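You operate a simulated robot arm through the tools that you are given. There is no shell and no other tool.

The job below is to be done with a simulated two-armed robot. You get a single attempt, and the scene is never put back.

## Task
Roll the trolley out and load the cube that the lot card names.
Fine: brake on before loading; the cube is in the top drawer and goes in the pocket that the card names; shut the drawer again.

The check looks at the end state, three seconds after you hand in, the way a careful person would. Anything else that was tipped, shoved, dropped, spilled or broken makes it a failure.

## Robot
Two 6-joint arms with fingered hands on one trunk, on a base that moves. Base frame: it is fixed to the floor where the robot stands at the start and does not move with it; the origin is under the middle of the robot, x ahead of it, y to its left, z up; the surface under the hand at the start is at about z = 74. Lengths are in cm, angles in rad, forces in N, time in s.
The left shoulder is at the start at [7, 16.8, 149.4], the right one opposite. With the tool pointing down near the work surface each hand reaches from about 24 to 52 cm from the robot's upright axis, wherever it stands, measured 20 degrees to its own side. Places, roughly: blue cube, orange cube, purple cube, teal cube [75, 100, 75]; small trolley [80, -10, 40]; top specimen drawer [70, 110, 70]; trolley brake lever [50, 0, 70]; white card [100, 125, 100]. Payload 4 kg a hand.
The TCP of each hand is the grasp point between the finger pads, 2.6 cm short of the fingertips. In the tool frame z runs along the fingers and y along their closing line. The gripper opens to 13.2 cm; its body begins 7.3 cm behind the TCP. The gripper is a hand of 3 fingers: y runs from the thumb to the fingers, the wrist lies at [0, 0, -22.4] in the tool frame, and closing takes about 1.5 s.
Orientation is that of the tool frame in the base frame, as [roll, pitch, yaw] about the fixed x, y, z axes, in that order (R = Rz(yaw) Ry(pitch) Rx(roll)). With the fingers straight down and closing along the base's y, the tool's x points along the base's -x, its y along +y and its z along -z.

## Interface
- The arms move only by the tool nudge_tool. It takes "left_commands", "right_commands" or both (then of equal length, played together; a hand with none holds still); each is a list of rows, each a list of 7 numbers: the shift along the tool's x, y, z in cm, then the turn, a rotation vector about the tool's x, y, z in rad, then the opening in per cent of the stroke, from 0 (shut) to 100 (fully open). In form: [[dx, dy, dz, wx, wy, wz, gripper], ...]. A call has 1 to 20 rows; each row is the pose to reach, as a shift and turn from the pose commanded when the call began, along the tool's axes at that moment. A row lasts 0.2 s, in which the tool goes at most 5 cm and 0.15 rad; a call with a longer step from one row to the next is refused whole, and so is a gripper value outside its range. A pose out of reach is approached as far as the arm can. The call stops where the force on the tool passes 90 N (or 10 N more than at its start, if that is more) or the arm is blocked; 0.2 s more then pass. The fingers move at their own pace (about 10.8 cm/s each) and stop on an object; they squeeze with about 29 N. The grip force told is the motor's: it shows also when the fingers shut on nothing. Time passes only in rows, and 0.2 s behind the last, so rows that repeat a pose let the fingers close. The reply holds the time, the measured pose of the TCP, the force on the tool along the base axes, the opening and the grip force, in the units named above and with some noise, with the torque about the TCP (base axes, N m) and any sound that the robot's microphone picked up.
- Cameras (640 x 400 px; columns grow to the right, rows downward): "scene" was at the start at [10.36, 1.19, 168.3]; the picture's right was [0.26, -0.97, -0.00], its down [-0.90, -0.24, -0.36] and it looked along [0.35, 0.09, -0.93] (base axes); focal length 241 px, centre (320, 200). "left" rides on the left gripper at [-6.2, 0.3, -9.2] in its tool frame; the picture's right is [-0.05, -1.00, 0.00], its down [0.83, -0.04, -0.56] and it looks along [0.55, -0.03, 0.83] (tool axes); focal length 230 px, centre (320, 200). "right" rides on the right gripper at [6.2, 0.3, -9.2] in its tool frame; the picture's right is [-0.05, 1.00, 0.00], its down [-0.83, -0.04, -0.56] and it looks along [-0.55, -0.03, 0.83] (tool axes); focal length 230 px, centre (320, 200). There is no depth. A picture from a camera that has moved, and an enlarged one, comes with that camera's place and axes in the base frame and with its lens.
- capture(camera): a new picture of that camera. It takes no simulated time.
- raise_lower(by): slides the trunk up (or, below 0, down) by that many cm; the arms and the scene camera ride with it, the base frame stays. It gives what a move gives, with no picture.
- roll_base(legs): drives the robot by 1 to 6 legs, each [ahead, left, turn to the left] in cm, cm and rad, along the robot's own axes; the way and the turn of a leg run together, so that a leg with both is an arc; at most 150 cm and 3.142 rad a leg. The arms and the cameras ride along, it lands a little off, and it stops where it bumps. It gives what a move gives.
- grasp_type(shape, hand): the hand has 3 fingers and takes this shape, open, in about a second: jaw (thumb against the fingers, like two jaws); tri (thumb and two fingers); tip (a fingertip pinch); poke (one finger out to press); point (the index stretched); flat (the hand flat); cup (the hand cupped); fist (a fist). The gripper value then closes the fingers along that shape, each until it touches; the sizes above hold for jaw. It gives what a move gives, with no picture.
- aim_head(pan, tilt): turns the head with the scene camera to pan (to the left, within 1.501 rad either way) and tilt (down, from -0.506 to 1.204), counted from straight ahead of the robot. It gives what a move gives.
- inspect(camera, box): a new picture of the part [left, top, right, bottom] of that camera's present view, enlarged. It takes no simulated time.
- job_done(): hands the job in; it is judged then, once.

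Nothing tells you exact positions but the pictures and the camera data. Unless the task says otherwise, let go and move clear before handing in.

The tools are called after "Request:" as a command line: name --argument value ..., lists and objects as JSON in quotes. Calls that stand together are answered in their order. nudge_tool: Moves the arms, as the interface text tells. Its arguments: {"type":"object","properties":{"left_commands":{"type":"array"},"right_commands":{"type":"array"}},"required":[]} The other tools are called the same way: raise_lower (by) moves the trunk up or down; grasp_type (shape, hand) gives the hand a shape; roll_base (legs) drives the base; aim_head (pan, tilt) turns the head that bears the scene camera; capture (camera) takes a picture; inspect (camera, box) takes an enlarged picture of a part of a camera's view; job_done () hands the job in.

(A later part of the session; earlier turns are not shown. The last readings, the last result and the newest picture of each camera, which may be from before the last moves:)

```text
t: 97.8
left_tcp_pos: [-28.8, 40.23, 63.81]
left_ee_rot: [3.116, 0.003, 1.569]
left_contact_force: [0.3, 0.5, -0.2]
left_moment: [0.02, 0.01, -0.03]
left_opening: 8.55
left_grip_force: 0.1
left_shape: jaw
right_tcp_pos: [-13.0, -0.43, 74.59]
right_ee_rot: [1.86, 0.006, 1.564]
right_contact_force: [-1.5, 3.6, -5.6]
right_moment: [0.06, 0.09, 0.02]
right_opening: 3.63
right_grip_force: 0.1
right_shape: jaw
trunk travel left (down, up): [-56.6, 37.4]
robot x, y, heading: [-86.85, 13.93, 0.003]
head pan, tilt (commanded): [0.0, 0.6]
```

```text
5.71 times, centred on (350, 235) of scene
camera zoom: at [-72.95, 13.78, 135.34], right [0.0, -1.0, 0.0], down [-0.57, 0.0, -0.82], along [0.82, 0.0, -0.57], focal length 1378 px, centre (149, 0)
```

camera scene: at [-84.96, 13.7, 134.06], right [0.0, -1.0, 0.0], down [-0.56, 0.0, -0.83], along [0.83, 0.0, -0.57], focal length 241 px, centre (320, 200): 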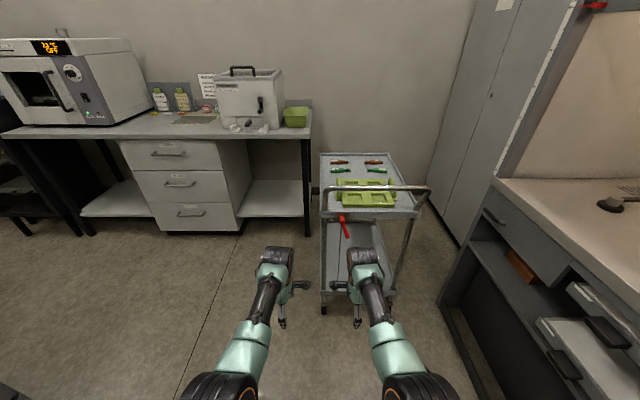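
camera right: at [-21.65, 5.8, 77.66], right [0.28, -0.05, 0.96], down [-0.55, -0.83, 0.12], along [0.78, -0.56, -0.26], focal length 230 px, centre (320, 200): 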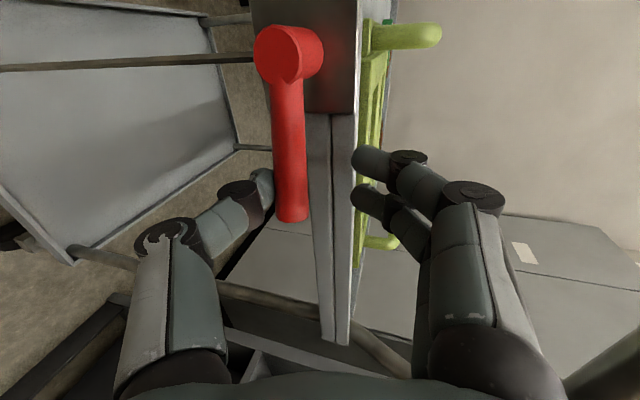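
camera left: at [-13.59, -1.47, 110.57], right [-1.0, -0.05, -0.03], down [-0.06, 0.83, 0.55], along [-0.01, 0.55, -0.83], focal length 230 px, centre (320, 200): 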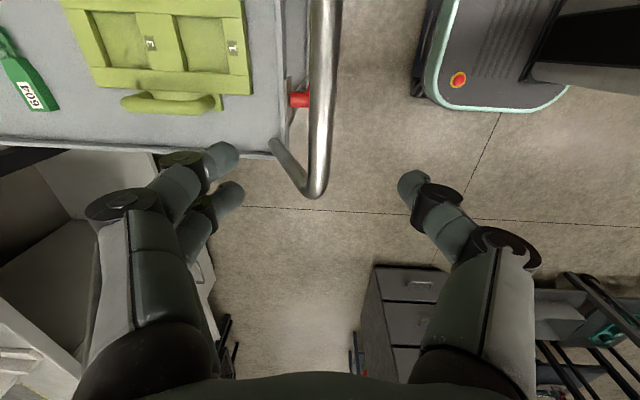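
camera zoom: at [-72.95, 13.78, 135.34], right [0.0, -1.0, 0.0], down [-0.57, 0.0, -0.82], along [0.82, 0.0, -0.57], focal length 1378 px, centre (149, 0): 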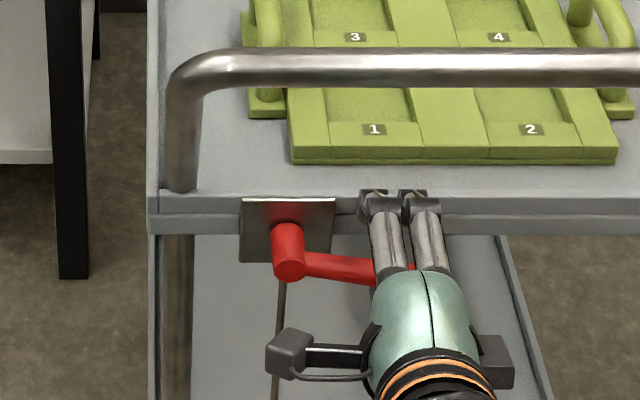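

Force rose to about 6 N with the lever no longer moving: it's at its stop, the same as where the brake held at first. I'll ease off, open, and back straight out.

Request:
nudge_tool --right_commands '[[0, -0.4, 0.12, 0, 0, 0, 25], [0, -0.4, 0.12, 0, 0, 0, 38], [0, -0.4, 0.12, 0, 0, 0, 45], [0, -0.4, 0.12, 0, 0, 0, 45]]'

Request:
roll_base --legs '[[-14, 0, 0]]'

Request:
capture --camera "right"

Request:
inspect --camera "scene" --box '[300, 180, 400, 270]'

```text
t: 98.8
left_tcp_pos: [-28.86, 40.27, 63.92]
left_ee_rot: [3.116, 0.001, 1.569]
left_contact_force: [0.1, 0.5, -0.8]
left_moment: [0.01, 0.04, 0.03]
left_opening: 8.53
left_grip_force: 0.1
left_shape: jaw
right_tcp_pos: [-13.28, -0.49, 74.07]
right_ee_rot: [1.859, 0.004, 1.564]
right_contact_force: [0.3, 0.2, 0.8]
right_moment: [0.0, -0.01, -0.03]
right_opening: 5.88
right_grip_force: 0.1
right_shape: jaw
trunk travel left (down, up): [-56.6, 37.4]
robot x, y, heading: [-87.14, 14.11, 0.003]
head pan, tilt (commanded): [0.0, 0.6]
```

```text
t: 100.1
left_tcp_pos: [-42.62, 40.15, 63.93]
left_ee_rot: [3.115, 0.002, 1.57]
left_contact_force: [0.1, 0.0, -0.1]
left_moment: [-0.02, 0.0, -0.01]
left_opening: 8.54
left_grip_force: 0.0
left_shape: jaw
right_tcp_pos: [-27.13, -0.6, 74.22]
right_ee_rot: [1.861, 0.004, 1.563]
right_contact_force: [-0.2, 0.2, -0.3]
right_moment: [-0.02, 0.03, 0.02]
right_opening: 5.9
right_grip_force: 0.1
right_shape: jaw
trunk travel left (down, up): [-56.6, 37.4]
robot x, y, heading: [-100.74, 14.25, 0.006]
head pan, tilt (commanded): [0.0, 0.6]
```

```text
taken
camera right: at [-35.72, 5.71, 77.17], right [0.28, -0.05, 0.96], down [-0.55, -0.83, 0.12], along [0.78, -0.56, -0.26], focal length 230 px, centre (320, 200)
```

right: 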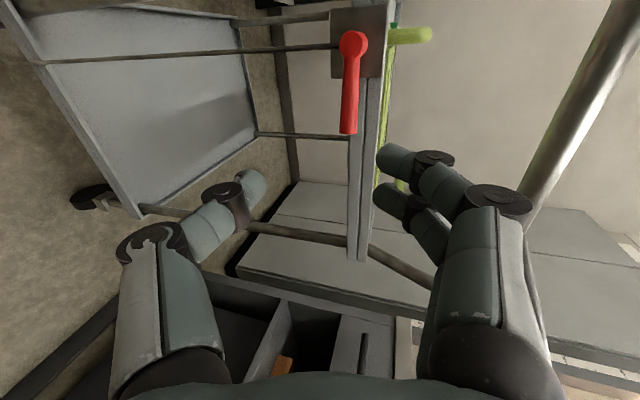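

```text
4.44 times, centred on (350, 225) of scene
camera zoom: at [-86.97, 13.69, 135.37], right [0.0, -1.0, 0.0], down [-0.56, 0.0, -0.83], along [0.83, 0.0, -0.56], focal length 1072 px, centre (187, 89)
```

zoom: 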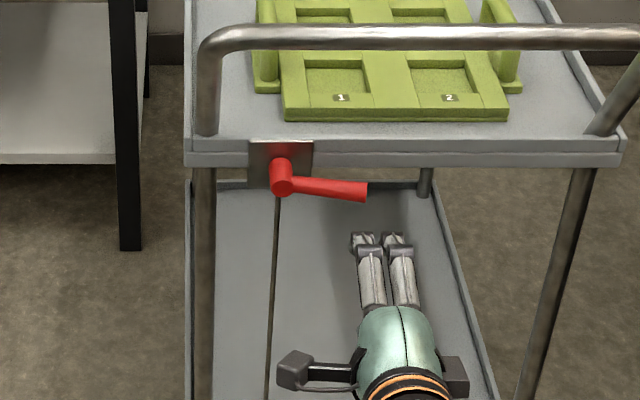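

Request:
inspect --camera "scene" --box '[310, 200, 370, 240]'

```text
10.00 times, centred on (340, 220) of scene
camera zoom: at [-86.97, 13.69, 135.37], right [0.0, -1.0, 0.0], down [-0.56, 0.0, -0.83], along [0.83, 0.0, -0.56], focal length 2412 px, centre (120, 0)
```

zoom: 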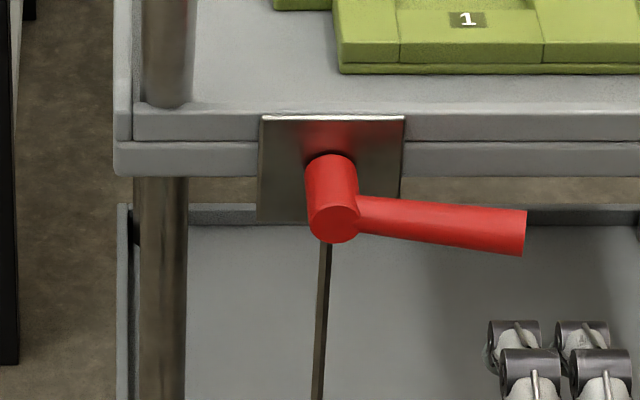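

The brake lever is back exactly as at the start (on). Now I'll fold the right hand back to pointing down and go over to the drawers.

Request:
nudge_tool --right_commands '[[0, -0.8, -0.6, 0.11, 0, 0, 45], [0, -1.8, -1.3, 0.22, 0, 0, 45], [0, -2.8, -2.1, 0.33, 0, 0, 45], [0, -3.9, -3.1, 0.44, 0, 0, 45], [0, -5, -4.1, 0.55, 0, 0, 45], [0, -6.2, -5.2, 0.66, 0, 0, 45], [0, -7.4, -6.3, 0.77, 0, 0, 45], [0, -8.7, -7.5, 0.88, 0, 0, 45], [0, -10, -8.7, 0.99, 0, 0, 45], [0, -11.4, -9.9, 1.1, 0, 0, 45], [0, -12.7, -11.2, 1.2, 0, 0, 45], [0, -14.1, -12.5, 1.28, 0, 0, 45]]'

Request:
raise_lower --by 30

Request:
aim_head --pan 1.2 --tilt 0.6

Request:
capture --camera "scene"

```text
t: 102.7
left_tcp_pos: [-42.67, 40.04, 63.93]
left_ee_rot: [3.118, 0.002, 1.568]
left_contact_force: [-0.4, 0.1, 0.7]
left_moment: [-0.02, 0.01, 0.0]
left_opening: 8.56
left_grip_force: 0.2
left_shape: jaw
right_tcp_pos: [-43.12, -0.29, 64.33]
right_ee_rot: [-3.14, 0.003, 1.562]
right_contact_force: [0.3, 0.3, 0.0]
right_moment: [0.0, -0.01, -0.01]
right_opening: 5.9
right_grip_force: 0.0
right_shape: jaw
trunk travel left (down, up): [-56.6, 37.4]
robot x, y, heading: [-101.19, 13.58, -0.001]
head pan, tilt (commanded): [0.0, 0.6]
```

```text
t: 105.7
left_tcp_pos: [-42.63, 40.04, 93.86]
left_ee_rot: [3.115, 0.002, 1.57]
left_contact_force: [-0.4, -0.2, -0.1]
left_moment: [0.04, 0.02, 0.0]
left_opening: 8.55
left_grip_force: 0.0
left_shape: jaw
right_tcp_pos: [-43.0, -0.36, 94.23]
right_ee_rot: [3.141, 0.004, 1.563]
right_contact_force: [-0.4, -0.3, 0.1]
right_moment: [0.01, -0.01, 0.02]
right_opening: 5.89
right_grip_force: 0.1
right_shape: jaw
trunk travel left (down, up): [-86.6, 7.4]
robot x, y, heading: [-100.61, 13.89, -0.001]
head pan, tilt (commanded): [0.0, 0.6]
```

```text
t: 107.1
left_tcp_pos: [-42.63, 39.92, 93.87]
left_ee_rot: [3.116, 0.001, 1.569]
left_contact_force: [-0.1, 0.6, 0.1]
left_moment: [0.0, 0.01, -0.01]
left_opening: 8.53
left_grip_force: 0.0
left_shape: jaw
right_tcp_pos: [-42.97, -0.39, 94.26]
right_ee_rot: [3.139, 0.004, 1.563]
right_contact_force: [0.1, 0.6, 1.0]
right_moment: [0.0, 0.02, -0.04]
right_opening: 5.89
right_grip_force: 0.1
right_shape: jaw
trunk travel left (down, up): [-86.6, 7.4]
robot x, y, heading: [-101.13, 13.81, 0.001]
head pan, tilt (commanded): [1.201, 0.6]
```

```text
taken
camera scene: at [-92.54, 21.92, 165.36], right [0.93, -0.36, 0.0], down [-0.2, -0.53, -0.83], along [0.3, 0.77, -0.56], focal length 241 px, centre (320, 200)
```

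scene: 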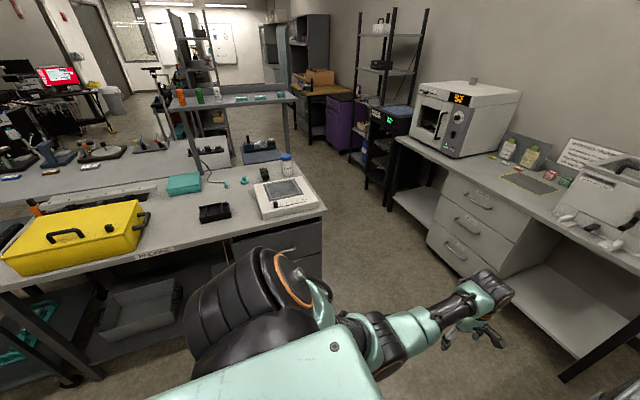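

Now I'll drive around: left, then forward towards the bench, then left to stand before the drawers.

Request:
roll_base --legs '[[0, 42, 0], [70, 0, 0]]'

Request:
aim_head --pan 0.6 --tilt 0.8

Request:
capture --camera "scene"

Request:
capture --camera "right"

```text
t: 113.1
left_tcp_pos: [26.61, 82.82, 94.01]
left_ee_rot: [3.115, 0.002, 1.571]
left_contact_force: [0.9, -0.6, -0.3]
left_moment: [-0.01, -0.01, 0.01]
left_opening: 8.56
left_grip_force: 0.1
left_shape: jaw
right_tcp_pos: [26.26, 42.44, 94.35]
right_ee_rot: [3.14, 0.005, 1.565]
right_contact_force: [-0.1, 0.0, -0.9]
right_moment: [0.02, -0.01, 0.02]
right_opening: 5.87
right_grip_force: 0.0
right_shape: jaw
trunk travel left (down, up): [-86.6, 7.4]
robot x, y, heading: [-31.42, 56.42, 0.008]
head pan, tilt (commanded): [1.201, 0.6]
```

```text
t: 114.1
left_tcp_pos: [26.65, 82.91, 93.88]
left_ee_rot: [3.116, 0.002, 1.571]
left_contact_force: [0.5, 0.7, -0.1]
left_moment: [0.02, 0.01, 0.0]
left_opening: 8.52
left_grip_force: 0.1
left_shape: jaw
right_tcp_pos: [26.27, 42.32, 94.26]
right_ee_rot: [3.139, 0.005, 1.564]
right_contact_force: [-0.5, 0.4, -0.3]
right_moment: [0.02, 0.02, -0.02]
right_opening: 5.9
right_grip_force: 0.1
right_shape: jaw
trunk travel left (down, up): [-86.6, 7.4]
robot x, y, heading: [-31.52, 56.8, 0.008]
head pan, tilt (commanded): [0.6, 0.799]
```

```text
taken
camera scene: at [-19.82, 60.96, 163.68], right [0.57, -0.82, 0.0], down [-0.59, -0.41, -0.7], along [0.57, 0.4, -0.72], focal length 241 px, centre (320, 200)
```

scene: 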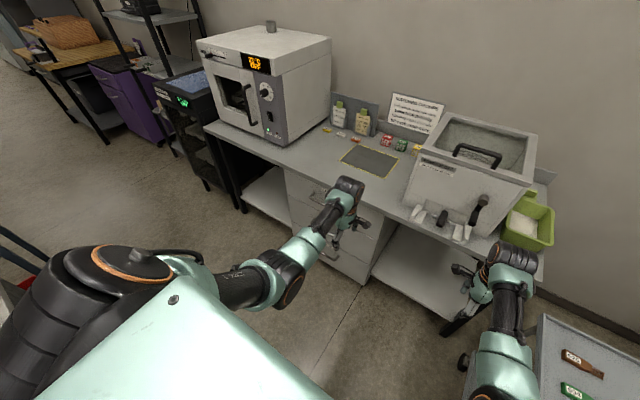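

```text
taken
camera right: at [26.69, 48.61, 103.52], right [1.0, -0.06, 0.0], down [-0.05, -0.83, 0.56], along [-0.03, -0.56, -0.83], focal length 230 px, centre (320, 200)
```

right: 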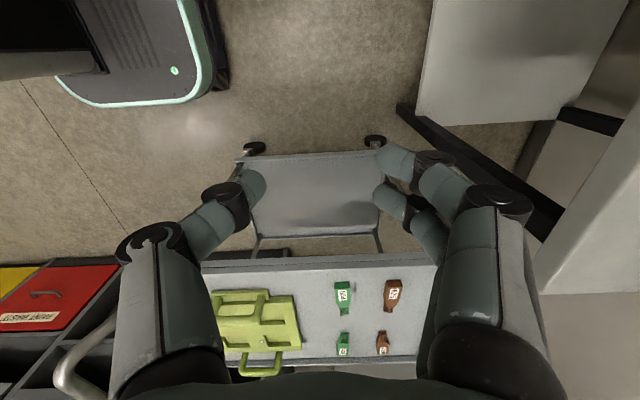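

I'll move left in front of the drawers and look at the handle from there.

Request:
roll_base --legs '[[5, 27, 0]]'

Request:
aim_head --pan 0.2 --tilt 0.75

Request:
capture --camera "scene"

Request:
capture --camera "left"

Request:
inspect --camera "scene" --box '[200, 180, 400, 340]'

```text
t: 116.0
left_tcp_pos: [31.42, 109.84, 94.05]
left_ee_rot: [3.115, 0.0, 1.573]
left_contact_force: [0.9, -0.7, 0.3]
left_moment: [0.0, 0.01, 0.02]
left_opening: 8.55
left_grip_force: 0.0
left_shape: jaw
right_tcp_pos: [31.16, 69.23, 94.15]
right_ee_rot: [3.139, 0.004, 1.566]
right_contact_force: [-0.3, -0.8, -0.2]
right_moment: [0.0, -0.01, 0.01]
right_opening: 5.92
right_grip_force: 0.0
right_shape: jaw
trunk travel left (down, up): [-86.6, 7.4]
robot x, y, heading: [-26.37, 83.68, 0.011]
head pan, tilt (commanded): [0.6, 0.799]
```

```text
t: 116.9
left_tcp_pos: [31.4, 109.88, 93.89]
left_ee_rot: [3.116, 0.003, 1.572]
left_contact_force: [0.4, 0.1, 0.2]
left_moment: [0.0, 0.01, -0.03]
left_opening: 8.53
left_grip_force: 0.1
left_shape: jaw
right_tcp_pos: [31.13, 69.51, 94.17]
right_ee_rot: [3.139, 0.004, 1.565]
right_contact_force: [0.0, 0.6, -0.6]
right_moment: [-0.03, 0.02, -0.02]
right_opening: 5.9
right_grip_force: 0.1
right_shape: jaw
trunk travel left (down, up): [-86.6, 7.4]
robot x, y, heading: [-26.54, 83.46, 0.011]
head pan, tilt (commanded): [0.201, 0.75]
```

```text
taken
camera scene: at [-13.45, 85.07, 164.07], right [0.21, -0.98, 0.0], down [-0.67, -0.14, -0.73], along [0.72, 0.15, -0.68], focal length 241 px, centre (320, 200)
```

scene: 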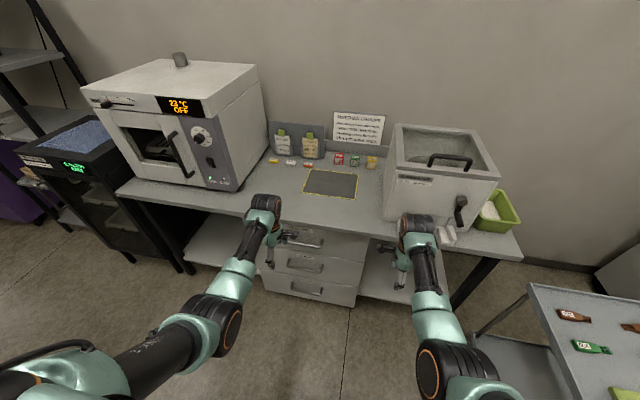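

```text
taken
camera left: at [31.56, 103.85, 103.09], right [-1.0, -0.05, -0.03], down [-0.06, 0.83, 0.55], along [-0.01, 0.55, -0.83], focal length 230 px, centre (320, 200)
```

left: 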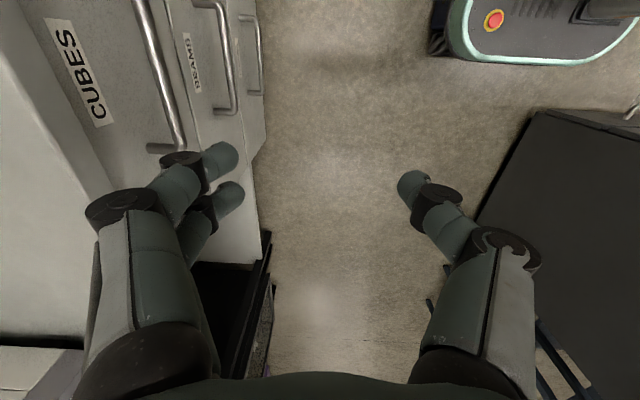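

```text
2.50 times, centred on (300, 260) of scene
camera zoom: at [-13.45, 85.07, 164.07], right [0.21, -0.98, 0.0], down [-0.67, -0.14, -0.73], along [0.72, 0.15, -0.68], focal length 603 px, centre (370, 50)
```

zoom: 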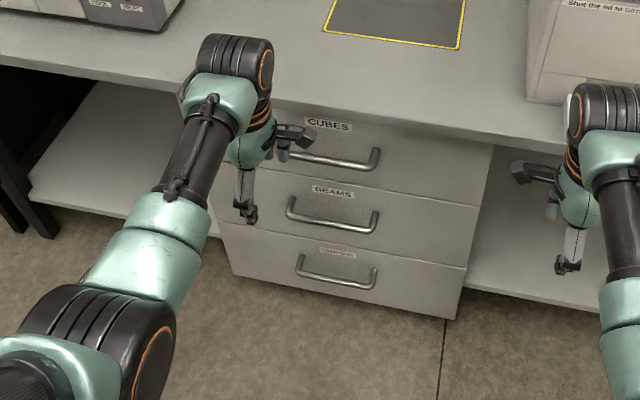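

The left hand is near the CUBES drawer handle. I'll lower the trunk and pitch the left hand to horizontal in front of the handle to see it better.

Request:
raise_lower --by -31

Request:
nudge_tool --left_commands '[[-0.2, 1.3, -0.4, -0.11, 0, 0, 55], [-0.4, 2.6, -0.8, -0.22, 0, 0, 55], [-0.6, 3.9, -1.2, -0.33, 0, 0, 55], [-0.8, 5.2, -1.7, -0.44, 0, 0, 55], [-1, 6.5, -2.3, -0.55, 0, 0, 55], [-1.2, 7.8, -2.9, -0.66, 0, 0, 55], [-1.4, 9, -3.5, -0.77, 0, 0, 55], [-1.6, 10.1, -4.2, -0.88, 0, 0, 55], [-1.8, 11, -5, -0.99, 0, 0, 55], [-1.9, 11.7, -5.8, -1.1, 0, 0, 55], [-2, 12.3, -6.5, -1.2, 0, 0, 55], [-2, 12.6, -7, -1.28, 0, 0, 55]]'

Request:
capture --camera "scene"

Request:
capture --camera "left"

```text
t: 120.0
left_tcp_pos: [31.42, 109.86, 62.87]
left_ee_rot: [3.115, 0.003, 1.572]
left_contact_force: [-0.1, -0.2, -0.4]
left_moment: [0.0, 0.0, -0.01]
left_opening: 8.54
left_grip_force: 0.2
left_shape: jaw
right_tcp_pos: [31.13, 69.34, 63.27]
right_ee_rot: [3.14, 0.004, 1.565]
right_contact_force: [0.5, -0.6, -0.1]
right_moment: [0.0, 0.01, 0.0]
right_opening: 5.89
right_grip_force: 0.0
right_shape: jaw
trunk travel left (down, up): [-55.6, 38.4]
robot x, y, heading: [-26.29, 83.65, 0.005]
head pan, tilt (commanded): [0.201, 0.75]
```

```text
t: 122.6
left_tcp_pos: [43.82, 107.85, 70.29]
left_ee_rot: [1.834, 0.002, 1.571]
left_contact_force: [-1.1, -0.3, 0.3]
left_moment: [0.0, 0.03, 0.01]
left_opening: 7.31
left_grip_force: 0.1
left_shape: jaw
right_tcp_pos: [31.16, 69.36, 63.24]
right_ee_rot: [3.14, 0.006, 1.566]
right_contact_force: [0.7, -0.1, 0.1]
right_moment: [0.01, 0.0, 0.0]
right_opening: 5.89
right_grip_force: 0.1
right_shape: jaw
trunk travel left (down, up): [-55.6, 38.4]
robot x, y, heading: [-26.74, 83.33, 0.006]
head pan, tilt (commanded): [0.201, 0.75]
```

```text
taken
camera scene: at [-13.47, 85.0, 133.07], right [0.21, -0.98, 0.0], down [-0.67, -0.14, -0.73], along [0.72, 0.15, -0.68], focal length 241 px, centre (320, 200)
```

scene: 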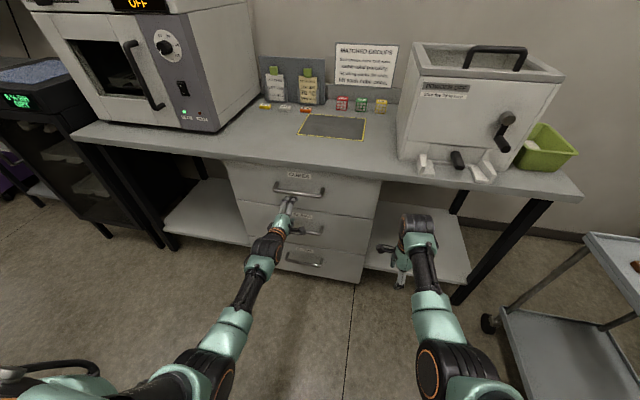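

```text
taken
camera left: at [35.06, 101.83, 72.94], right [-0.26, -0.05, -0.96], down [-0.55, 0.83, 0.1], along [0.79, 0.56, -0.25], focal length 230 px, centre (320, 200)
```

left: 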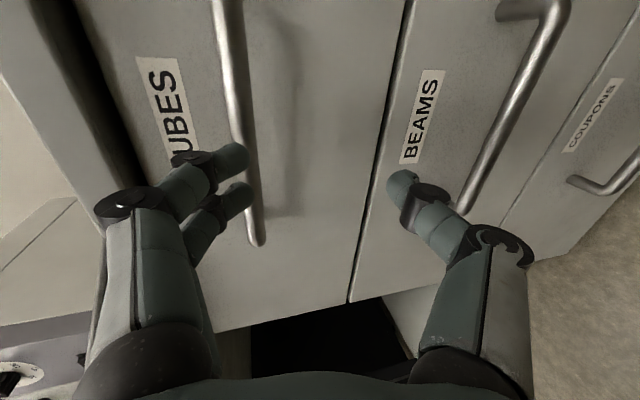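

Request:
inspect --camera "scene" --box '[220, 150, 380, 260]'

Request:
inspect --camera "left" --box '[120, 0, 440, 300]'

```text
3.64 times, centred on (300, 205) of scene
camera zoom: at [-13.47, 85.0, 133.07], right [0.21, -0.98, 0.0], down [-0.67, -0.14, -0.73], along [0.72, 0.15, -0.68], focal length 877 px, centre (393, 182)
```

zoom: 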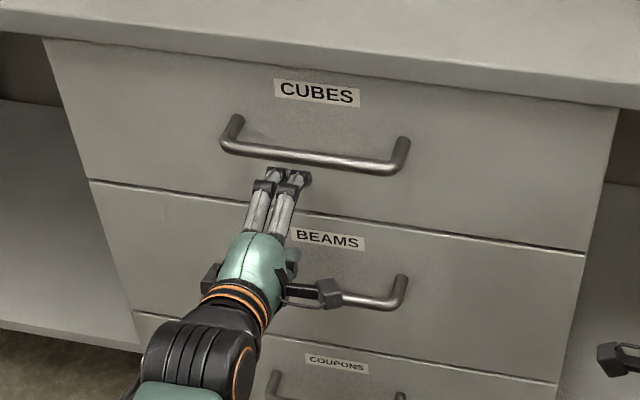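

```text
1.33 times, centred on (280, 150) of left
camera zoom: at [35.06, 101.83, 72.94], right [-0.26, -0.05, -0.96], down [-0.55, 0.83, 0.1], along [0.79, 0.56, -0.25], focal length 307 px, centre (373, 267)
```

zoom: 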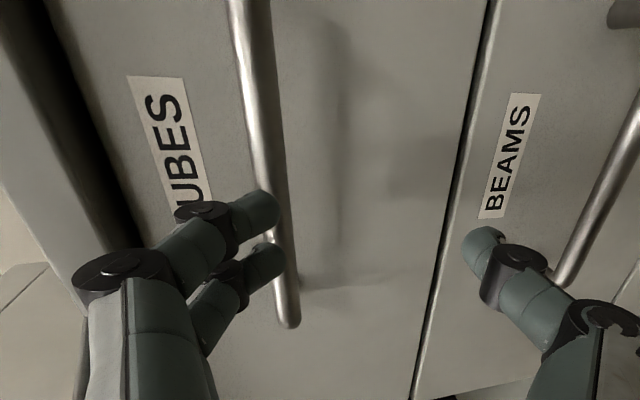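

The handle bar is at x ≈ 51, z ≈ 74, from y ≈ 98 to 116, with the drawer front at x ≈ 55.5. I'll shift the base right for clearance from the table behind, and bring the left hand level with the bar.

Request:
roll_base --legs '[[0, -8, 0]]'

Request:
nudge_tool --left_commands '[[1.8, 1, -0.27, 0, 0, 0, 55], [3.6, 2, -0.54, 0, 0, 0, 55], [5.4, 3, -0.8, 0, 0, 0, 55], [7.2, 4.1, -1.1, 0, 0, 0, 55], [7.2, 4.1, -1.1, 0, 0, 0, 55]]'

Request:
capture --camera "left"

Request:
capture --camera "scene"

```text
t: 123.7
left_tcp_pos: [43.87, 99.78, 70.22]
left_ee_rot: [1.837, 0.003, 1.574]
left_contact_force: [-0.1, 1.0, 0.3]
left_moment: [0.0, 0.01, -0.03]
left_opening: 7.31
left_grip_force: 0.0
left_shape: jaw
right_tcp_pos: [31.28, 61.34, 63.21]
right_ee_rot: [3.141, 0.004, 1.566]
right_contact_force: [-0.3, 0.1, 0.4]
right_moment: [-0.02, 0.0, -0.02]
right_opening: 5.88
right_grip_force: 0.2
right_shape: jaw
trunk travel left (down, up): [-55.6, 38.4]
robot x, y, heading: [-26.32, 75.19, 0.006]
head pan, tilt (commanded): [0.201, 0.75]
```

```text
t: 124.8
left_tcp_pos: [44.0, 107.28, 74.42]
left_ee_rot: [1.838, 0.001, 1.571]
left_contact_force: [0.4, -0.5, 0.8]
left_moment: [-0.05, 0.0, -0.03]
left_opening: 7.31
left_grip_force: 0.0
left_shape: jaw
right_tcp_pos: [31.29, 61.31, 63.27]
right_ee_rot: [-3.142, 0.003, 1.565]
right_contact_force: [0.4, 0.8, 0.3]
right_moment: [-0.01, 0.03, 0.04]
right_opening: 5.87
right_grip_force: 0.0
right_shape: jaw
trunk travel left (down, up): [-55.6, 38.4]
robot x, y, heading: [-26.14, 75.45, 0.001]
head pan, tilt (commanded): [0.201, 0.75]
```

```text
taken
camera left: at [35.14, 101.04, 77.15], right [-0.26, -0.05, -0.96], down [-0.55, 0.83, 0.1], along [0.79, 0.56, -0.25], focal length 230 px, centre (320, 200)
```

left: 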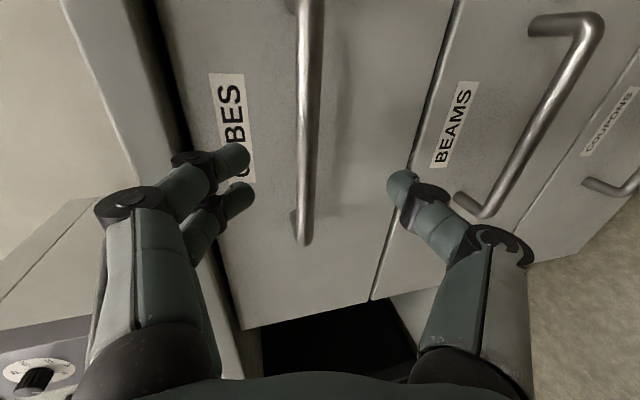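

```text
taken
camera scene: at [-13.41, 76.93, 133.07], right [0.21, -0.98, 0.0], down [-0.67, -0.14, -0.73], along [0.72, 0.15, -0.68], focal length 241 px, centre (320, 200)
```

scene: 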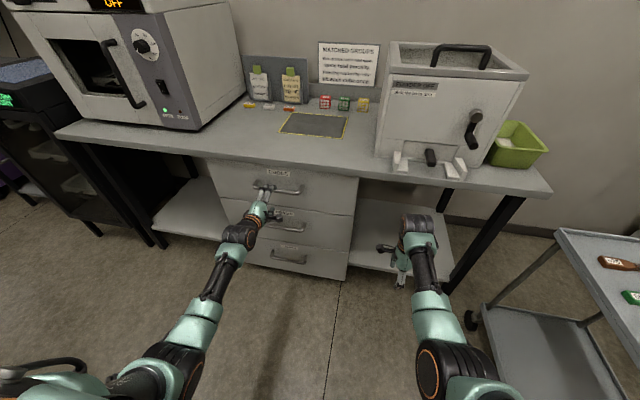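

The bar is centred between fingers and thumb. I'll reach forward over it and close.

Request:
nudge_tool --left_commands '[[0, 0.3, 1.6, 0, 0, 0, 55], [0, 0.6, 3.2, 0, 0, 0, 55], [0, 0.9, 4.8, 0, 0, 0, 55], [0, 1.16, 6.2, 0, 0, 0, 55], [0, 1.16, 6.2, 0, 0, 0, 55]]'

Request:
capture --camera "left"

```text
t: 126.0
left_tcp_pos: [50.18, 107.15, 73.97]
left_ee_rot: [1.835, 0.003, 1.571]
left_contact_force: [-0.2, -0.9, 0.3]
left_moment: [-0.02, 0.0, 0.01]
left_opening: 7.32
left_grip_force: 0.1
left_shape: jaw
right_tcp_pos: [31.15, 61.44, 63.34]
right_ee_rot: [3.139, 0.005, 1.566]
right_contact_force: [-0.4, 0.1, -0.2]
right_moment: [0.01, -0.02, -0.01]
right_opening: 5.92
right_grip_force: 0.0
right_shape: jaw
trunk travel left (down, up): [-55.6, 38.4]
robot x, y, heading: [-26.69, 75.78, 0.003]
head pan, tilt (commanded): [0.201, 0.75]
```

```text
taken
camera left: at [41.4, 101.04, 76.67], right [-0.26, -0.05, -0.96], down [-0.55, 0.83, 0.1], along [0.79, 0.56, -0.25], focal length 230 px, centre (320, 200)
```

left: 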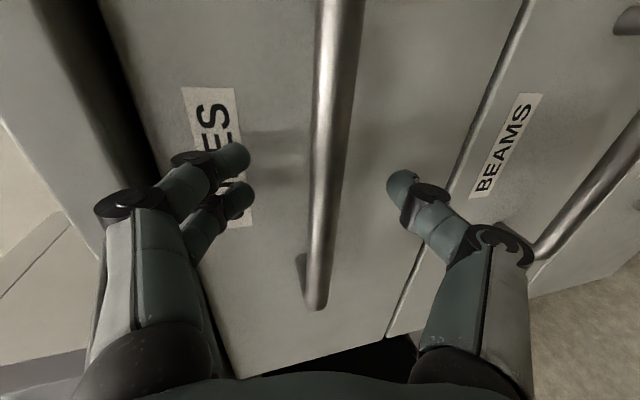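

Request:
nudge_tool --left_commands '[[0, 0, 0, 0, 0, 0, 40], [0, 0, 0, 0, 0, 0, 25], [0, 0, 0, 0, 0, 0, 12], [0, 0, 0, 0, 0, 0, 0], [0, 0, 0, 0, 0, 0, 0], [0, 0, 0, 0, 0, 0, 0], [0, 0, 0, 0, 0, 0, 0], [0, 0, 0, 0, 0, 0, 0]]'

Request:
capture --camera "left"

```text
t: 127.8
left_tcp_pos: [50.22, 107.1, 73.66]
left_ee_rot: [1.839, 0.002, 1.571]
left_contact_force: [6.2, -0.4, -4.5]
left_moment: [-0.02, 0.01, 0.03]
left_opening: 0.03
left_grip_force: 28.8
left_shape: jaw
right_tcp_pos: [31.27, 61.19, 63.11]
right_ee_rot: [3.141, 0.005, 1.565]
right_contact_force: [-0.2, 0.2, -0.1]
right_moment: [0.0, -0.01, -0.01]
right_opening: 5.87
right_grip_force: 0.0
right_shape: jaw
trunk travel left (down, up): [-55.6, 38.4]
robot x, y, heading: [-26.52, 75.35, 0.007]
head pan, tilt (commanded): [0.201, 0.75]
```

```text
taken
camera left: at [41.51, 101.05, 76.5], right [-0.26, -0.05, -0.96], down [-0.55, 0.83, 0.1], along [0.79, 0.55, -0.25], focal length 230 px, centre (320, 200)
```

left: 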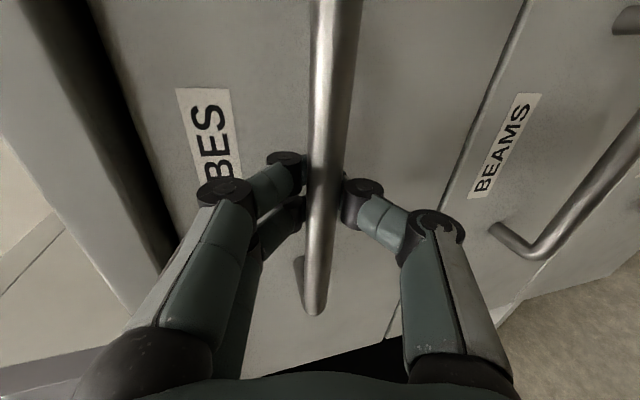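

The bar is gripped. I'll pull the drawer open gently with the base.

Request:
roll_base --legs '[[-8, 0, 0]]'

Request:
capture --camera "left"

Request:
capture --camera "scene"

```text
t: 128.9
left_tcp_pos: [42.18, 107.07, 73.94]
left_ee_rot: [1.835, 0.004, 1.571]
left_contact_force: [2.3, 0.0, -4.3]
left_moment: [-0.01, -0.1, 0.0]
left_opening: 0.0
left_grip_force: 29.2
left_shape: jaw
right_tcp_pos: [23.33, 61.25, 63.25]
right_ee_rot: [3.14, 0.006, 1.564]
right_contact_force: [-0.7, 0.2, 0.3]
right_moment: [-0.03, -0.05, -0.01]
right_opening: 5.89
right_grip_force: 0.1
right_shape: jaw
trunk travel left (down, up): [-55.6, 38.4]
robot x, y, heading: [-34.27, 75.35, 0.008]
head pan, tilt (commanded): [0.201, 0.75]
```

```text
taken
camera left: at [33.49, 100.99, 76.68], right [-0.26, -0.05, -0.96], down [-0.55, 0.83, 0.1], along [0.79, 0.55, -0.25], focal length 230 px, centre (320, 200)
```

left: 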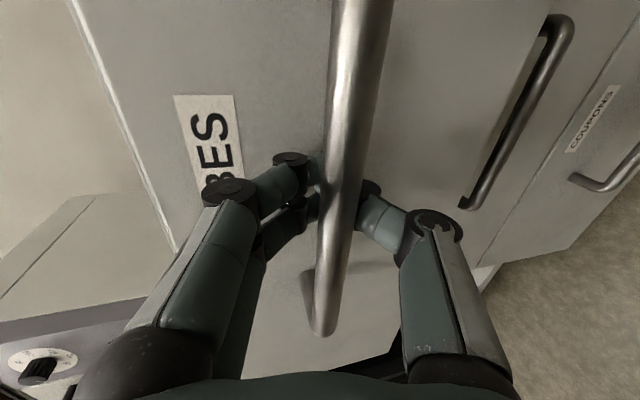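

```text
taken
camera scene: at [-21.34, 76.93, 133.07], right [0.2, -0.98, 0.0], down [-0.67, -0.14, -0.73], along [0.72, 0.15, -0.68], focal length 241 px, centre (320, 200)
```

scene: 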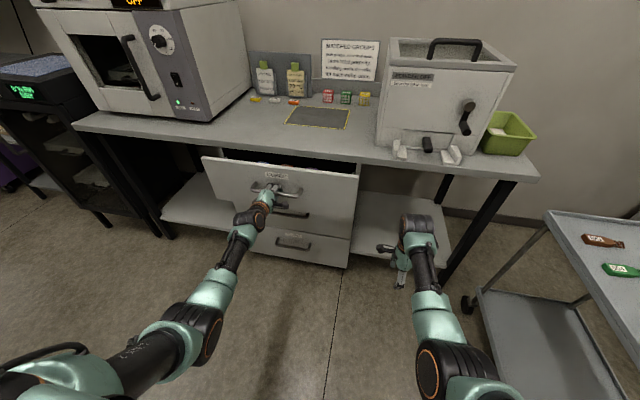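

The drawer slides easily. I'll pull it further.

Request:
roll_base --legs '[[-8, 0, 0], [-8, 0, 0]]'

Request:
capture --camera "scene"

Request:
inspect --camera "scene" --box '[180, 120, 380, 240]'

```text
t: 130.6
left_tcp_pos: [26.35, 107.01, 73.98]
left_ee_rot: [1.835, 0.003, 1.572]
left_contact_force: [2.7, -0.3, -8.4]
left_moment: [0.01, -0.1, 0.02]
left_opening: 0.0
left_grip_force: 28.2
left_shape: jaw
right_tcp_pos: [7.35, 61.25, 63.22]
right_ee_rot: [-3.141, 0.006, 1.566]
right_contact_force: [0.7, 0.5, 0.4]
right_moment: [0.0, 0.0, -0.02]
right_opening: 5.9
right_grip_force: 0.0
right_shape: jaw
trunk travel left (down, up): [-55.6, 38.4]
robot x, y, heading: [-50.28, 75.4, 0.0]
head pan, tilt (commanded): [0.201, 0.75]
```

```text
taken
camera scene: at [-37.24, 76.89, 133.06], right [0.2, -0.98, 0.0], down [-0.67, -0.14, -0.73], along [0.71, 0.15, -0.68], focal length 241 px, centre (320, 200)
```

scene: 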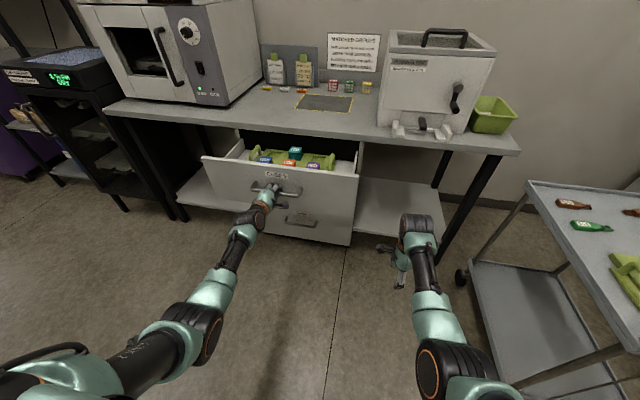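

```text
3.20 times, centred on (280, 180) of scene
camera zoom: at [-37.24, 76.89, 133.06], right [0.2, -0.98, 0.0], down [-0.67, -0.14, -0.73], along [0.71, 0.15, -0.68], focal length 772 px, centre (448, 264)
```

zoom: 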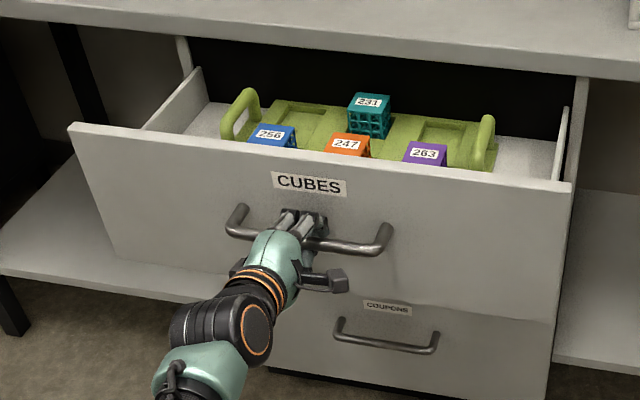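

I can see the cubes: 256 is blue (left front), 247 orange, 263 purple, 231 teal. I'll open a bit more for hand room.

Request:
roll_base --legs '[[-6, 0, 0]]'

Request:
capture --camera "scene"

Request:
inspect --camera "scene" --box '[200, 120, 360, 220]'

```text
t: 131.6
left_tcp_pos: [20.31, 106.86, 74.08]
left_ee_rot: [1.834, 0.002, 1.573]
left_contact_force: [2.2, -0.6, -5.9]
left_moment: [0.0, -0.1, -0.04]
left_opening: 0.0
left_grip_force: 28.9
left_shape: jaw
right_tcp_pos: [1.34, 61.15, 63.17]
right_ee_rot: [3.14, 0.004, 1.566]
right_contact_force: [0.3, 0.1, -0.6]
right_moment: [0.02, 0.0, 0.03]
right_opening: 5.88
right_grip_force: 0.1
right_shape: jaw
trunk travel left (down, up): [-55.6, 38.4]
robot x, y, heading: [-56.46, 75.7, 0.004]
head pan, tilt (commanded): [0.201, 0.75]
```

```text
taken
camera scene: at [-43.24, 76.82, 133.07], right [0.2, -0.98, 0.0], down [-0.67, -0.14, -0.73], along [0.72, 0.15, -0.68], focal length 241 px, centre (320, 200)
```

scene: 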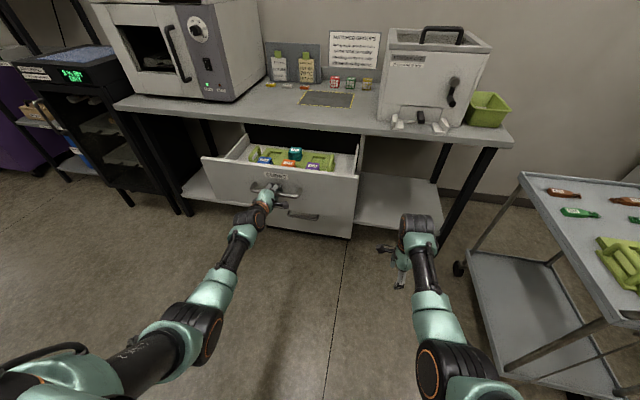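

```text
4.00 times, centred on (280, 170) of scene
camera zoom: at [-43.24, 76.82, 133.07], right [0.2, -0.98, 0.0], down [-0.67, -0.14, -0.73], along [0.72, 0.15, -0.68], focal length 965 px, centre (480, 320)
```

zoom: 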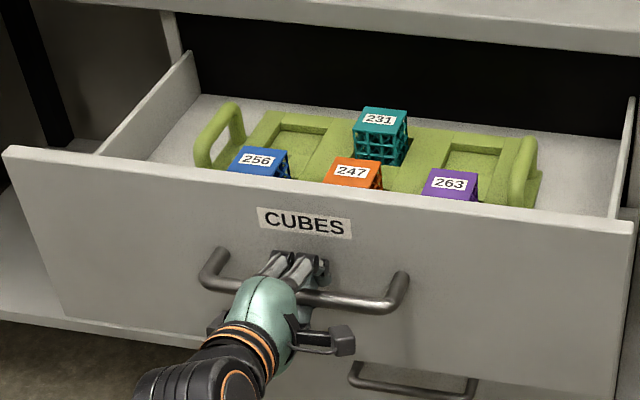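

Drawer is about 30 cm open. I'll release the handle and back off.

Request:
nudge_tool --left_commands '[[0, 0, 0, 0, 0, 0, 15], [0, 0, 0, 0, 0, 0, 35], [0, 0, 0, 0, 0, 0, 55], [0, 0, 0, 0, 0, 0, 55], [0, 0, 0, 0, 0, 0, 55], [0, 0, 0, 0, 0, 0, 55]]'

Request:
roll_base --legs '[[-7, 0, 0]]'

Request:
capture --camera "left"

Request:
capture --camera "scene"

```text
t: 133.0
left_tcp_pos: [20.35, 106.86, 74.21]
left_ee_rot: [1.831, 0.0, 1.572]
left_contact_force: [-1.8, 0.9, -0.7]
left_moment: [0.01, -0.05, 0.01]
left_opening: 7.14
left_grip_force: 0.1
left_shape: jaw
right_tcp_pos: [1.4, 61.13, 63.29]
right_ee_rot: [3.14, 0.003, 1.565]
right_contact_force: [-0.3, -0.6, 0.0]
right_moment: [0.05, 0.02, 0.02]
right_opening: 5.89
right_grip_force: 0.0
right_shape: jaw
trunk travel left (down, up): [-55.6, 38.4]
robot x, y, heading: [-56.25, 75.45, 0.013]
head pan, tilt (commanded): [0.201, 0.75]
```

```text
t: 134.0
left_tcp_pos: [13.41, 106.9, 74.24]
left_ee_rot: [1.83, 0.0, 1.572]
left_contact_force: [0.0, -0.1, 0.3]
left_moment: [-0.04, 0.01, 0.03]
left_opening: 7.21
left_grip_force: 0.1
left_shape: jaw
right_tcp_pos: [-5.74, 61.12, 63.32]
right_ee_rot: [3.139, 0.004, 1.566]
right_contact_force: [-0.3, -1.2, 0.2]
right_moment: [0.0, 0.02, 0.04]
right_opening: 5.9
right_grip_force: 0.1
right_shape: jaw
trunk travel left (down, up): [-55.6, 38.4]
robot x, y, heading: [-63.36, 75.1, 0.009]
head pan, tilt (commanded): [0.201, 0.75]
```

```text
taken
camera left: at [4.56, 100.82, 76.87], right [-0.26, -0.05, -0.96], down [-0.55, 0.83, 0.1], along [0.8, 0.56, -0.24], focal length 230 px, centre (320, 200)
```

left: 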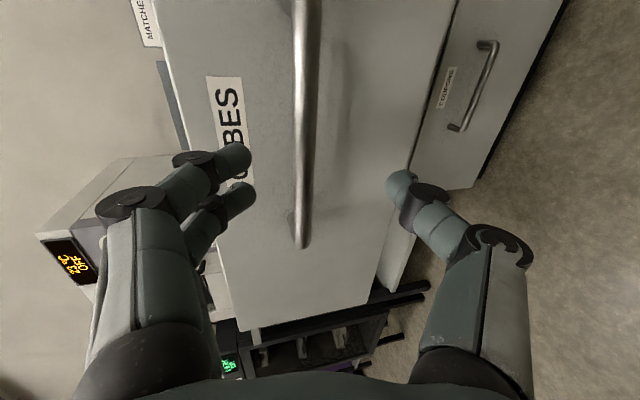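

```text
taken
camera scene: at [-50.4, 76.74, 133.08], right [0.2, -0.98, 0.0], down [-0.67, -0.14, -0.73], along [0.72, 0.15, -0.68], focal length 241 px, centre (320, 200)
```

scene: 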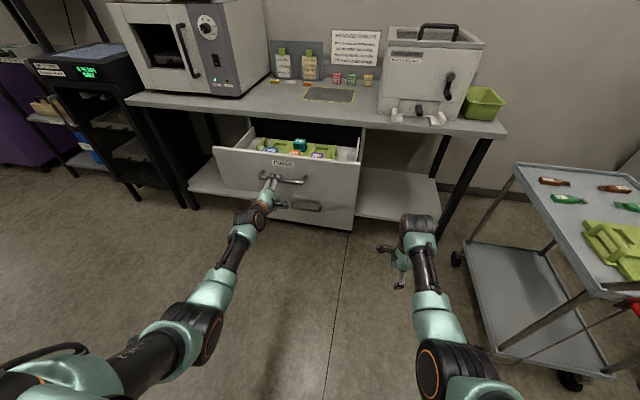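

The hand is clear of the handle and the drawer stays open. I'll fold the left hand back to pointing down, raise the trunk, and bring it over the drawer.

Request:
nudge_tool --left_commands '[[0, -0.8, -0.9, 0.11, 0, 0, 55], [0, -1.8, -2, 0.22, 0, 0, 55], [0, -2.8, -3.2, 0.33, 0, 0, 55], [0, -3.9, -4.5, 0.44, 0, 0, 55], [0, -5, -5.8, 0.55, 0, 0, 55], [0, -6.2, -7.1, 0.66, 0, 0, 55], [0, -7.5, -8.5, 0.77, 0, 0, 55], [0, -8.8, -10, 0.88, 0, 0, 55], [0, -10.2, -11.6, 0.99, 0, 0, 55], [0, -11.7, -13.3, 1.1, 0, 0, 55], [0, -13.2, -15, 1.21, 0, 0, 55], [0, -14.7, -16.6, 1.311, 0, 0, 55]]'

Request:
raise_lower --by 38.4

Request:
roll_base --legs '[[38, 6, 0]]'

Request:
aim_head --pan 0.45 --tilt 0.95

Request:
capture --camera "scene"

Request:
capture --camera "left"

```text
t: 136.6
left_tcp_pos: [-6.56, 106.9, 64.2]
left_ee_rot: [-3.138, 0.001, 1.571]
left_contact_force: [0.9, -0.3, 0.1]
left_moment: [0.03, -0.02, 0.01]
left_opening: 7.21
left_grip_force: 0.0
left_shape: jaw
right_tcp_pos: [-5.72, 61.19, 63.32]
right_ee_rot: [3.139, 0.004, 1.566]
right_contact_force: [-0.1, -0.2, 0.0]
right_moment: [0.0, 0.0, 0.0]
right_opening: 5.91
right_grip_force: 0.1
right_shape: jaw
trunk travel left (down, up): [-55.6, 38.4]
robot x, y, heading: [-63.06, 75.56, 0.003]
head pan, tilt (commanded): [0.201, 0.75]
```

```text
t: 140.3
left_tcp_pos: [-6.4, 106.96, 102.56]
left_ee_rot: [-3.14, 0.001, 1.574]
left_contact_force: [-0.1, -0.6, 0.0]
left_moment: [-0.01, 0.01, 0.04]
left_opening: 7.24
left_grip_force: 0.1
left_shape: jaw
right_tcp_pos: [-5.72, 61.19, 101.71]
right_ee_rot: [3.14, 0.004, 1.565]
right_contact_force: [0.3, -0.4, 0.5]
right_moment: [0.02, -0.02, 0.0]
right_opening: 5.88
right_grip_force: 0.1
right_shape: jaw
trunk travel left (down, up): [-94.0, 0.0]
robot x, y, heading: [-63.41, 75.32, 0.001]
head pan, tilt (commanded): [0.201, 0.75]
```

```text
t: 142.7
left_tcp_pos: [31.32, 112.72, 102.73]
left_ee_rot: [3.14, 0.001, 1.568]
left_contact_force: [0.2, 0.3, -0.4]
left_moment: [0.0, -0.04, 0.02]
left_opening: 7.19
left_grip_force: 0.0
left_shape: jaw
right_tcp_pos: [32.11, 67.01, 101.74]
right_ee_rot: [3.138, 0.001, 1.563]
right_contact_force: [-1.0, 0.5, -0.6]
right_moment: [0.01, -0.03, 0.0]
right_opening: 5.87
right_grip_force: 0.1
right_shape: jaw
trunk travel left (down, up): [-94.0, 0.0]
robot x, y, heading: [-25.2, 81.5, -0.0]
head pan, tilt (commanded): [0.201, 0.75]
```

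```text
t: 143.5
left_tcp_pos: [31.44, 112.82, 102.69]
left_ee_rot: [-3.139, 0.003, 1.569]
left_contact_force: [0.8, 0.9, -0.1]
left_moment: [-0.01, -0.02, 0.0]
left_opening: 7.19
left_grip_force: 0.1
left_shape: jaw
right_tcp_pos: [32.26, 67.13, 101.6]
right_ee_rot: [3.139, 0.005, 1.562]
right_contact_force: [1.0, 0.4, -0.5]
right_moment: [-0.01, -0.01, 0.0]
right_opening: 5.87
right_grip_force: 0.0
right_shape: jaw
trunk travel left (down, up): [-94.0, 0.0]
robot x, y, heading: [-25.51, 81.24, -0.001]
head pan, tilt (commanded): [0.45, 0.949]
```

```text
taken
camera scene: at [-13.87, 84.34, 169.92], right [0.44, -0.9, 0.0], down [-0.73, -0.35, -0.58], along [0.52, 0.25, -0.81], focal length 241 px, centre (320, 200)
```

scene: 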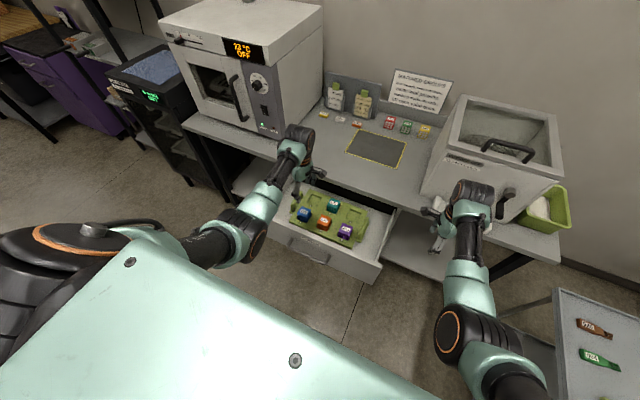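

```text
taken
camera left: at [31.91, 106.76, 111.75], right [-1.0, -0.05, 0.0], down [-0.04, 0.83, 0.55], along [-0.03, 0.55, -0.83], focal length 230 px, centre (320, 200)
```

left: 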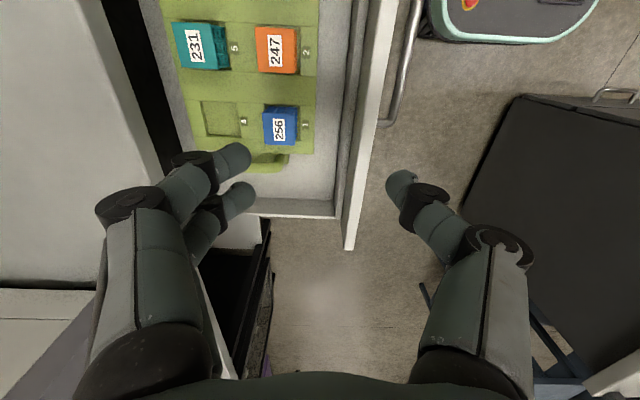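

Request:
inspect --camera "scene" --box '[270, 170, 390, 260]'

Request:
inspect --camera "left" --box '[160, 0, 400, 200]'

Request:
inspect --camera "scene" --box '[320, 75, 384, 120]'

```text
4.44 times, centred on (330, 215) of scene
camera zoom: at [-13.87, 84.34, 169.92], right [0.44, -0.9, 0.0], down [-0.73, -0.35, -0.58], along [0.52, 0.25, -0.81], focal length 1072 px, centre (276, 133)
```

zoom: 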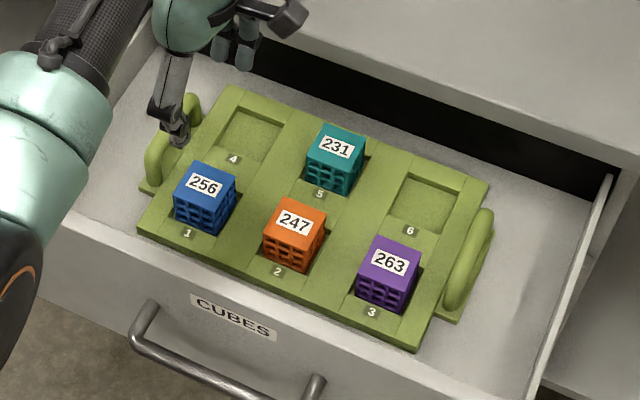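

```text
2.00 times, centred on (280, 100) of left
camera zoom: at [31.91, 106.76, 111.75], right [-1.0, -0.05, 0.0], down [-0.04, 0.83, 0.55], along [-0.03, 0.55, -0.83], focal length 460 px, centre (400, 400)
```

zoom: 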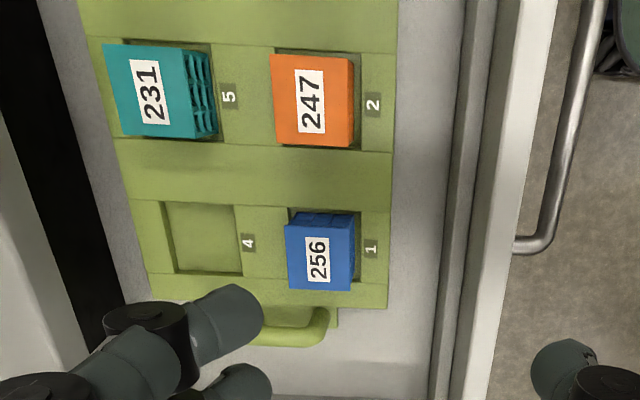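

```text
8.89 times, centred on (352, 98) of scene
camera zoom: at [-13.87, 84.34, 169.92], right [0.44, -0.9, 0.0], down [-0.73, -0.35, -0.58], along [0.52, 0.25, -0.81], focal length 2144 px, centre (36, 1111)
```

zoom: 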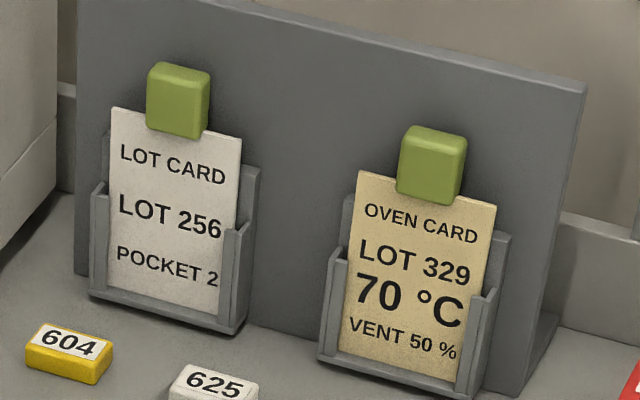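

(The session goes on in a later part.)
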